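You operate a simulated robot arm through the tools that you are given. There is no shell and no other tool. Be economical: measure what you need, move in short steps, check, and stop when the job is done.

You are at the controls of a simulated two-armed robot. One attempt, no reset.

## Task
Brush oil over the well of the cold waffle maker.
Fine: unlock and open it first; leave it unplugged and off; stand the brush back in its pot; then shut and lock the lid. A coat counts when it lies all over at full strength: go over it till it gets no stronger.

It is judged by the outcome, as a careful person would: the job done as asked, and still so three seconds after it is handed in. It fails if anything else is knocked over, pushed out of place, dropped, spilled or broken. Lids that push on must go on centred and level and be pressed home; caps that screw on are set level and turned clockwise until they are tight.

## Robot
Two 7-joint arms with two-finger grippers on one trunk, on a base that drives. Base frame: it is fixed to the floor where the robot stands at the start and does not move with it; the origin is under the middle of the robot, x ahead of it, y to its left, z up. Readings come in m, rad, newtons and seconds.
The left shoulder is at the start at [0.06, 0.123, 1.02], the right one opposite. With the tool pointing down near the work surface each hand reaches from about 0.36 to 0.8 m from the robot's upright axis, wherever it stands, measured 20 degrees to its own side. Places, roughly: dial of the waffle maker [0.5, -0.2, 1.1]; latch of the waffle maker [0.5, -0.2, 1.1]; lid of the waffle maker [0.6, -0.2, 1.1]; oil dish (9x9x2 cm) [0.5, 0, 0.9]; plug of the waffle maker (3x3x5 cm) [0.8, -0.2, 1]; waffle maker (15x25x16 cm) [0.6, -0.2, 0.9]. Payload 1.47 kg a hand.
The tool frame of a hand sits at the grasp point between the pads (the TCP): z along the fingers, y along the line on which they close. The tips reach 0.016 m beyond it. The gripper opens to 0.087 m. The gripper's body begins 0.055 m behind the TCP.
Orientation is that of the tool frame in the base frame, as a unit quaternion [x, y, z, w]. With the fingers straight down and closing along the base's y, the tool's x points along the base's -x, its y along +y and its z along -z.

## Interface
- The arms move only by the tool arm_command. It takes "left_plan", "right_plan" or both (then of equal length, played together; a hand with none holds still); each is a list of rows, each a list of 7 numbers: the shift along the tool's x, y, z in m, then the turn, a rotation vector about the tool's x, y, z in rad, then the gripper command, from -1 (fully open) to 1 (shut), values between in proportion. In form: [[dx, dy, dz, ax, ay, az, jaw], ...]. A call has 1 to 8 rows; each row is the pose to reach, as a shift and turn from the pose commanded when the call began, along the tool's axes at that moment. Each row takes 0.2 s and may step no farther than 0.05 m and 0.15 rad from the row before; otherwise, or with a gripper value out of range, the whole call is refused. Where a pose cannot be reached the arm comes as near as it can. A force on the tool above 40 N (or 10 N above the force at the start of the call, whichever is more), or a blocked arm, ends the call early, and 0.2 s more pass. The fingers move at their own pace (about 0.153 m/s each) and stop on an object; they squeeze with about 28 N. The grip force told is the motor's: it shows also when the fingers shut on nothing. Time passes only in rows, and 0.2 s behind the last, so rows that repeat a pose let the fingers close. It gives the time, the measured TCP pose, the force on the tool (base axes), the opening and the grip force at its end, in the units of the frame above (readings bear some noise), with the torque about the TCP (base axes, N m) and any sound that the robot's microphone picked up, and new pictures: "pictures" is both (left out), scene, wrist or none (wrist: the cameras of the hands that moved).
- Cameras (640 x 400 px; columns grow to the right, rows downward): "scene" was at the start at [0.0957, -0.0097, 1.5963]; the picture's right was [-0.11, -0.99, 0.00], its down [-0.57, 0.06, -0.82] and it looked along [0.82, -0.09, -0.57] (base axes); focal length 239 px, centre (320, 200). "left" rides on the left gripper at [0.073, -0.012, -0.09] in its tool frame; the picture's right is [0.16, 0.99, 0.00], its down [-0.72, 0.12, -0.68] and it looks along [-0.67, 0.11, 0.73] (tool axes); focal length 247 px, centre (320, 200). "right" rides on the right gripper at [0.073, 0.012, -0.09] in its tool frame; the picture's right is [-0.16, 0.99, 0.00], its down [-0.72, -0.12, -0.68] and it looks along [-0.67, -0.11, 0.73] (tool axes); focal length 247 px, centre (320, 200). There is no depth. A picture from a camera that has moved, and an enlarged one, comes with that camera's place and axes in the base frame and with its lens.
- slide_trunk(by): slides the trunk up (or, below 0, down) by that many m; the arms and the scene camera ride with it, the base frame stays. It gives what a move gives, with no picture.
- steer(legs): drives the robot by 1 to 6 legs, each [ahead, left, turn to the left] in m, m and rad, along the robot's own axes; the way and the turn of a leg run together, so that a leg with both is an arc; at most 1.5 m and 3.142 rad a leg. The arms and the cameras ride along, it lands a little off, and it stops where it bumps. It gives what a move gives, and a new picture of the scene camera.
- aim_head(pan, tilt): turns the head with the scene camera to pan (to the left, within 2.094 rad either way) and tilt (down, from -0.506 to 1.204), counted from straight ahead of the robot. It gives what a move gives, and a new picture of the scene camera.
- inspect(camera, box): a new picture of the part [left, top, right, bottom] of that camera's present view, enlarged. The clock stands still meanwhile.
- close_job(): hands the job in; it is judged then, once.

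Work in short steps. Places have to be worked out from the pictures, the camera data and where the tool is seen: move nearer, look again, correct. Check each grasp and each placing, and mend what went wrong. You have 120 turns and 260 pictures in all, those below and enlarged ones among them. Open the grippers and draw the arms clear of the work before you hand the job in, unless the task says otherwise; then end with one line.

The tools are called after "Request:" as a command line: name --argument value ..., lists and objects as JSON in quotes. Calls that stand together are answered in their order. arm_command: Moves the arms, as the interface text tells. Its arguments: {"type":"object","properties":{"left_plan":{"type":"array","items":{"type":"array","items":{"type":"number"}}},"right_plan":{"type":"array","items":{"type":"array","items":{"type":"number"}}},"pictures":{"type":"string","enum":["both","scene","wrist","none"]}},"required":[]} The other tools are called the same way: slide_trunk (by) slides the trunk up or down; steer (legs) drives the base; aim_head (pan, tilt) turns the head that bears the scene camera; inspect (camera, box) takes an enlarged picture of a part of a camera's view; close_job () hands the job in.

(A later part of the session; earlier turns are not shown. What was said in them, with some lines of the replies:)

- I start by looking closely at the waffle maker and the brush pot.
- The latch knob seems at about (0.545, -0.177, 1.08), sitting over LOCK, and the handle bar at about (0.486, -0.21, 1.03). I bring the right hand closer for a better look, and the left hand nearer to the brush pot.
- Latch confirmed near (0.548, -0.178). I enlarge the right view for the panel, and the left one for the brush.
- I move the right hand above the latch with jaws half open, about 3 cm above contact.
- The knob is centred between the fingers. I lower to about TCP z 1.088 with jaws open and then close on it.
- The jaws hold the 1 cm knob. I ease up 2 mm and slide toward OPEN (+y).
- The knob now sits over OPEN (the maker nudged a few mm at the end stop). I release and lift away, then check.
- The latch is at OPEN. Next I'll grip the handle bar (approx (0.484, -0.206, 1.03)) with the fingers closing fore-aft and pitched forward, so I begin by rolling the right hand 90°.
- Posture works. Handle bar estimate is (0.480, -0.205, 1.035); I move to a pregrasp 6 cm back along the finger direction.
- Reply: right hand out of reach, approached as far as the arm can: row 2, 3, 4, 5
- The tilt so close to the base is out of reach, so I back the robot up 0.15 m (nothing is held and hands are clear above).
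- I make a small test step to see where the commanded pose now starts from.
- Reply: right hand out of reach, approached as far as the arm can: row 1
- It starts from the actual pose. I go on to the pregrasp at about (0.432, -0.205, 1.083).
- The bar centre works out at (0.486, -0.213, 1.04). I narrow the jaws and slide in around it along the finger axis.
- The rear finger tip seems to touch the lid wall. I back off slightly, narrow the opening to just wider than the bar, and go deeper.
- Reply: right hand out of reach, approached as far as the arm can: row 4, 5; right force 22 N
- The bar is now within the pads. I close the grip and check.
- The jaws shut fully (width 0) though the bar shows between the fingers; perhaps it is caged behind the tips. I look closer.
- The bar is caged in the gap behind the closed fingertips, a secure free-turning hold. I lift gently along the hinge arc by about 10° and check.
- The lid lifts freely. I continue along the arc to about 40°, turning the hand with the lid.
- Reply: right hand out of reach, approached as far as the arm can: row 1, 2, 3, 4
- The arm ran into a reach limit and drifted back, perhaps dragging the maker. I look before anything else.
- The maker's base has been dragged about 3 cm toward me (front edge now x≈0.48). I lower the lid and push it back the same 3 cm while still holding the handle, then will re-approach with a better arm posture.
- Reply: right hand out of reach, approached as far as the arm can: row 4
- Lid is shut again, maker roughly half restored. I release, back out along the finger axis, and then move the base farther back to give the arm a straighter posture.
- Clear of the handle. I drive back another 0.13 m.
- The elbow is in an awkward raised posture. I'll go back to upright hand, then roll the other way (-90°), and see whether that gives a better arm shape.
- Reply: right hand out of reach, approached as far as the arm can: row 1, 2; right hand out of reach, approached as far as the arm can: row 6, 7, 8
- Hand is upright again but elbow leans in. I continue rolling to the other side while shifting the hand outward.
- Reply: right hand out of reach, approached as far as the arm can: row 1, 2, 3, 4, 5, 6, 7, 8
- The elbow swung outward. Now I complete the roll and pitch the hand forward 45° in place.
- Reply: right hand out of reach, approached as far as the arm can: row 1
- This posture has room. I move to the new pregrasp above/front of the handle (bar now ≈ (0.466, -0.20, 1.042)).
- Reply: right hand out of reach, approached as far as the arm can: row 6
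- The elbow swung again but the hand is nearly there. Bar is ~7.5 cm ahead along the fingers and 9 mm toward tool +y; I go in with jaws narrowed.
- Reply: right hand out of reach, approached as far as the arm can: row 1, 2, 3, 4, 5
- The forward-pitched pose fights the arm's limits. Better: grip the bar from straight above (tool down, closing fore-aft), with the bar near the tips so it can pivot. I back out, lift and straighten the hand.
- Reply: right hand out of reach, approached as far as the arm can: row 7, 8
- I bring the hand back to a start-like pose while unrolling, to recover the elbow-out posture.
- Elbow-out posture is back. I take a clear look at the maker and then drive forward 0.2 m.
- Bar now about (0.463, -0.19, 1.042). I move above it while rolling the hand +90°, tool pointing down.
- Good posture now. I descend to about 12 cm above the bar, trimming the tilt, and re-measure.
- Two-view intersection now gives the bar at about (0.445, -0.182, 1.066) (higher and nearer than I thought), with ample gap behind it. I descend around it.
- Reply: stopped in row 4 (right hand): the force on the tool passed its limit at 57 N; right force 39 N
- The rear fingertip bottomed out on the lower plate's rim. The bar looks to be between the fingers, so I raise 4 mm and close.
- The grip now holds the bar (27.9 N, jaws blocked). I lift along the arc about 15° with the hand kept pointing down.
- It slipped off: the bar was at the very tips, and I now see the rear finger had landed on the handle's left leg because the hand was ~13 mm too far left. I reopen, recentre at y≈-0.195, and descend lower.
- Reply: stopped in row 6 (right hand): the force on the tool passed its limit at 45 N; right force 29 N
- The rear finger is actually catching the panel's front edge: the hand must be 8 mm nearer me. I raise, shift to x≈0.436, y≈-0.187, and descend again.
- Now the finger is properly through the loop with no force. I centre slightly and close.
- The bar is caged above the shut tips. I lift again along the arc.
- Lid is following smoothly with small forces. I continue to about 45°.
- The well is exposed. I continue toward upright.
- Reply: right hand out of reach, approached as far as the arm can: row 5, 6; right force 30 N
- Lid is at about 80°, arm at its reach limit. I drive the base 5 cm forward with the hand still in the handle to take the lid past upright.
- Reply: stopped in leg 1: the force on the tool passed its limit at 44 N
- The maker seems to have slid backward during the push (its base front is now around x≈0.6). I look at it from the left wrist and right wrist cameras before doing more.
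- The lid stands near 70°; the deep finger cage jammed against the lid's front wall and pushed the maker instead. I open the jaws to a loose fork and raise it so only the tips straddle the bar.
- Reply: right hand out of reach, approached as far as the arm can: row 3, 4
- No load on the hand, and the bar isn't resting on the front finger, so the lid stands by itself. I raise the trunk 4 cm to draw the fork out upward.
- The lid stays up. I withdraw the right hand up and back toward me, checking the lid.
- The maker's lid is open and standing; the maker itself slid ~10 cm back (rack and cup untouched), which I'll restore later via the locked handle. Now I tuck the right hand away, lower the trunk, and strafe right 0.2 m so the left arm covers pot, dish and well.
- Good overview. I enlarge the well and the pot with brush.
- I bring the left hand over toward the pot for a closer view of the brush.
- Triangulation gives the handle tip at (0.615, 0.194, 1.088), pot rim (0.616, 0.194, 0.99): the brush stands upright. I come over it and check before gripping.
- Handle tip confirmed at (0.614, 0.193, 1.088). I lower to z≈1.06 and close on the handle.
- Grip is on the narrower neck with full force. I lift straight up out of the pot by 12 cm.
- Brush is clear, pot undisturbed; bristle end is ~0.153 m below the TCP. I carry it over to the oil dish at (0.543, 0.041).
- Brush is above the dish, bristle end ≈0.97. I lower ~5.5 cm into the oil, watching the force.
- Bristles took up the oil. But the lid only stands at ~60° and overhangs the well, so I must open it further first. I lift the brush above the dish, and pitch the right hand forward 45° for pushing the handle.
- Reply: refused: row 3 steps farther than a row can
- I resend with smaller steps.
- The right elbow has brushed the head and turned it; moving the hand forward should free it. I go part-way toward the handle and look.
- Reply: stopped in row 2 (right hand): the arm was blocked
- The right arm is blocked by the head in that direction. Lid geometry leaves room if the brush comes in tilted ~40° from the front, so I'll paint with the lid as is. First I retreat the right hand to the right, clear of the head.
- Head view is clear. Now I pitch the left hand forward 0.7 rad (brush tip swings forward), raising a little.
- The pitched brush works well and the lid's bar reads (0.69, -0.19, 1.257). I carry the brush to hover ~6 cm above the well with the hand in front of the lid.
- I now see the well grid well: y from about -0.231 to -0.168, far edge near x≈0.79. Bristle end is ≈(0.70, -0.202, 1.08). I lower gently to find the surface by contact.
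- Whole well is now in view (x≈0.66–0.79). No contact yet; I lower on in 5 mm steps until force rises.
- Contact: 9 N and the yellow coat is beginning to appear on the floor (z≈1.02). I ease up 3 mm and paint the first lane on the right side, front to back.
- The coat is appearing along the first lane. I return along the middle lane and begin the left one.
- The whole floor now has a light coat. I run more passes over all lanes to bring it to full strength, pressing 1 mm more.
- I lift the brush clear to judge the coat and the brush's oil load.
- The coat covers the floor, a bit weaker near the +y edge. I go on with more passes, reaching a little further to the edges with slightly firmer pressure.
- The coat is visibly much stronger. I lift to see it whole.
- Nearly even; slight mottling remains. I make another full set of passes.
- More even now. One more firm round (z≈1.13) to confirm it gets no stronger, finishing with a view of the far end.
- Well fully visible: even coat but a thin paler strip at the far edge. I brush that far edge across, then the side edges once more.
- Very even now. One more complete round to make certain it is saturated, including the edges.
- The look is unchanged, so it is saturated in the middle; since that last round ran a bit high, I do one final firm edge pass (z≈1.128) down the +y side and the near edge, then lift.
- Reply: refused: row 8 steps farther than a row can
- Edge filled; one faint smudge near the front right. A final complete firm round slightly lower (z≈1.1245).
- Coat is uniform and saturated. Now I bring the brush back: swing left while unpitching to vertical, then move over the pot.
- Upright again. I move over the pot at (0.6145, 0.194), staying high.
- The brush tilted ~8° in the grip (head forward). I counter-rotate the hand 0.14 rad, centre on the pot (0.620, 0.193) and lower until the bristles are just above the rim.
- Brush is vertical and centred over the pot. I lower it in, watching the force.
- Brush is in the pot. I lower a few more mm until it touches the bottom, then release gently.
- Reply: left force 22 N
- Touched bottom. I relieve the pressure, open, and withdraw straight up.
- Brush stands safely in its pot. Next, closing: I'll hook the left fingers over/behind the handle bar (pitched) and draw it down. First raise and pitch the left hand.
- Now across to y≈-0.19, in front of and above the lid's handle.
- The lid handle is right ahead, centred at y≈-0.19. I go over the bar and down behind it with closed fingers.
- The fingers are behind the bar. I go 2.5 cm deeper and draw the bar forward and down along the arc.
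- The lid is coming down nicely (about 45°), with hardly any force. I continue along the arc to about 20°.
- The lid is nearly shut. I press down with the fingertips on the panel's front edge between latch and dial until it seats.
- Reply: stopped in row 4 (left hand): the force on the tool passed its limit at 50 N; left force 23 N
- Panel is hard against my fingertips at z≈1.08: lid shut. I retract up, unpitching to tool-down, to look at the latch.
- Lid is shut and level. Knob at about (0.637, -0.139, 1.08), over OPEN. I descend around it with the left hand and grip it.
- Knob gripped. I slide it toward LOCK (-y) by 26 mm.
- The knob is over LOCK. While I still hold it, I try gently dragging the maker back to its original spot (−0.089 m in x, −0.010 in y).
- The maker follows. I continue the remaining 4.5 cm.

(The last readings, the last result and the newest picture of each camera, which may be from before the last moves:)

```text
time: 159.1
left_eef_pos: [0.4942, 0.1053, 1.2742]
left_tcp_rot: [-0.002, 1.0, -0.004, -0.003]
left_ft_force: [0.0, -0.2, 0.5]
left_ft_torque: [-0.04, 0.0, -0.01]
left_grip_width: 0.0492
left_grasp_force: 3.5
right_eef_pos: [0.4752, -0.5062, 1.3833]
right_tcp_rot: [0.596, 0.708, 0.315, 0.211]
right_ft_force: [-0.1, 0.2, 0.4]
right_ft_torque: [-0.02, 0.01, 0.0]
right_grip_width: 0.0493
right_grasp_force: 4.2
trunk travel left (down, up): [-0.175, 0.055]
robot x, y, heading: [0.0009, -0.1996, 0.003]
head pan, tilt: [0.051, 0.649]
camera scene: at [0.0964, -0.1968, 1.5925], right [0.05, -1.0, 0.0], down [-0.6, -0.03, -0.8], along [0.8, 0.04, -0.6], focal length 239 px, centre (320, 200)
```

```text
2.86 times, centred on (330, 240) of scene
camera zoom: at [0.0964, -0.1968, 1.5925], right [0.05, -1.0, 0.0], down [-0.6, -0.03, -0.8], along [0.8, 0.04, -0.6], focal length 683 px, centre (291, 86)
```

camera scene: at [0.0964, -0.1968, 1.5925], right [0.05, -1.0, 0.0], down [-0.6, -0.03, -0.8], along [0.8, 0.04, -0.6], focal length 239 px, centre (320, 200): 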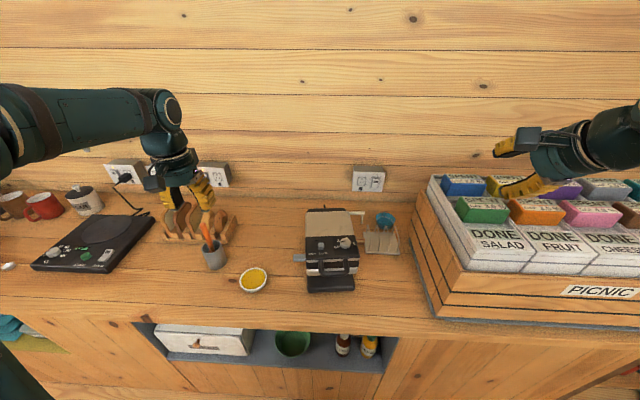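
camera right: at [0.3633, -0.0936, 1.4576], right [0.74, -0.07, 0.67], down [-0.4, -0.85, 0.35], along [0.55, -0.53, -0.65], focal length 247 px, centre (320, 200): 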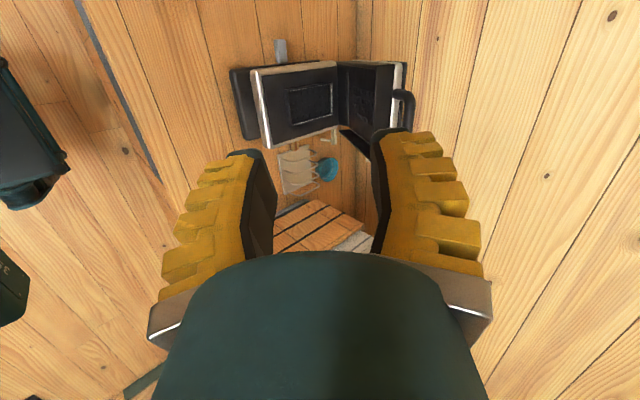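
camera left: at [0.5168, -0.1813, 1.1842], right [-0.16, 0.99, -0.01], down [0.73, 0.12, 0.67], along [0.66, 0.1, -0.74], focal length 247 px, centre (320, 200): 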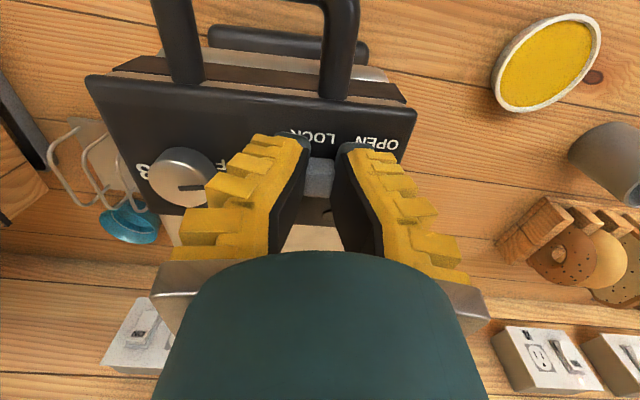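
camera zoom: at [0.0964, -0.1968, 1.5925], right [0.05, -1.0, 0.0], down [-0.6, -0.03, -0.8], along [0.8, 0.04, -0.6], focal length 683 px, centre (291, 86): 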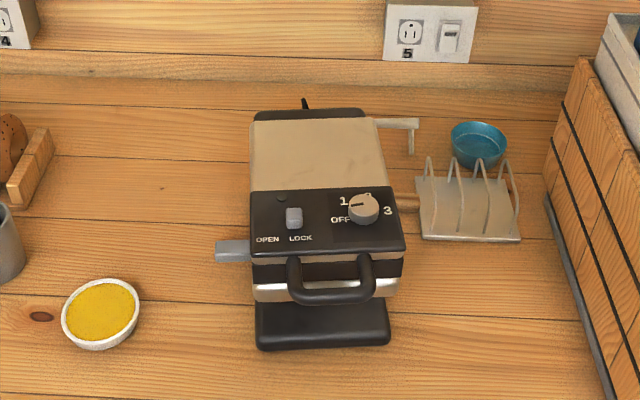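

The maker is back in its original place, lid shut and latch over LOCK, brush in pot, dish and others untouched. I open both grippers and draw the arms back.

Request:
arm_command --left_plan '[[0.03, 0, -0.02, 0, 0, 0, -0.5], [0.06, 0, -0.04, 0, 0, 0, -1], [0.09, 0, -0.06, 0, 0, 0, -1], [0.12, 0, -0.08, 0, 0, 0, -1]]' --right_plan '[[-0.01, 0, -0.03, 0, 0, 0, -0.5], [-0.02, 0, -0.06, 0, 0, 0, -1], [-0.03, 0, -0.09, 0, 0, 0, -1], [-0.04, 0, -0.12, 0, 0, 0, -1]]' --pictures "scene"

Request:
inspect --camera "scene" --box '[280, 200, 380, 300]'

```text
time: 160.1
left_eef_pos: [0.374, 0.1027, 1.3515]
left_tcp_rot: [-0.002, 1.0, -0.004, -0.003]
left_ft_force: [-0.2, -0.8, 0.0]
left_ft_torque: [-0.06, -0.01, 0.03]
left_grip_width: 0.0871
left_grasp_force: 0.2
right_eef_pos: [0.3994, -0.5728, 1.465]
right_tcp_rot: [0.597, 0.707, 0.314, 0.212]
right_ft_force: [-0.3, 0.3, -0.5]
right_ft_torque: [0.0, 0.02, -0.04]
right_grip_width: 0.0868
right_grasp_force: 0.0
trunk travel left (down, up): [-0.175, 0.055]
robot x, y, heading: [0.0012, -0.2018, 0.007]
head pan, tilt: [0.051, 0.649]
camera scene: at [0.0945, -0.1983, 1.5927], right [0.05, -1.0, 0.0], down [-0.6, -0.03, -0.8], along [0.8, 0.04, -0.6], focal length 239 px, centre (320, 200)
```

scene: 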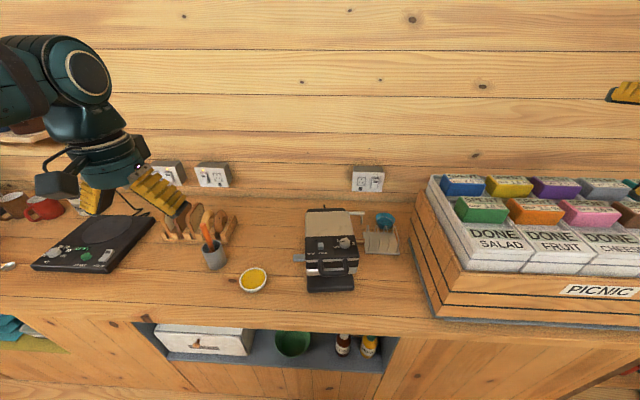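

```text
4.00 times, centred on (330, 250) of scene
camera zoom: at [0.0945, -0.1983, 1.5927], right [0.05, -1.0, 0.0], down [-0.6, -0.03, -0.8], along [0.8, 0.04, -0.6], focal length 957 px, centre (280, 0)
```

zoom: 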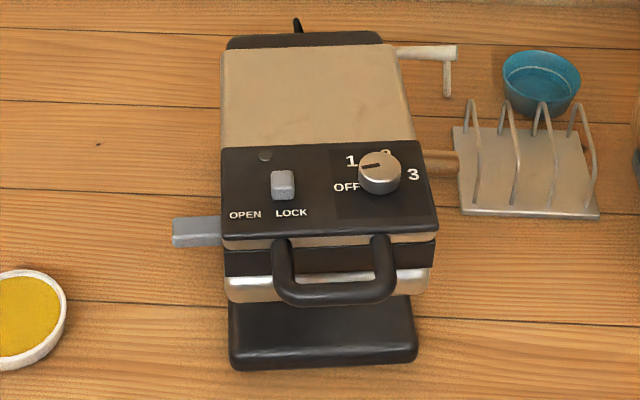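

The final view shows the lid shut, the latch over LOCK, the dial where it was at the start, the brush in its pot, and both arms clear. I hand it in.

Request:
close_job

```text
The job is handed in.
```

I oiled the well all over, going over it until it looked no stronger. The brush is back in its pot, and the lid is shut and locked. The maker is still unplugged and off. It slid about 10 cm back while I was opening the lid; I dragged it to within about 1 cm of its starting place, slightly turned, and nothing else was disturbed.
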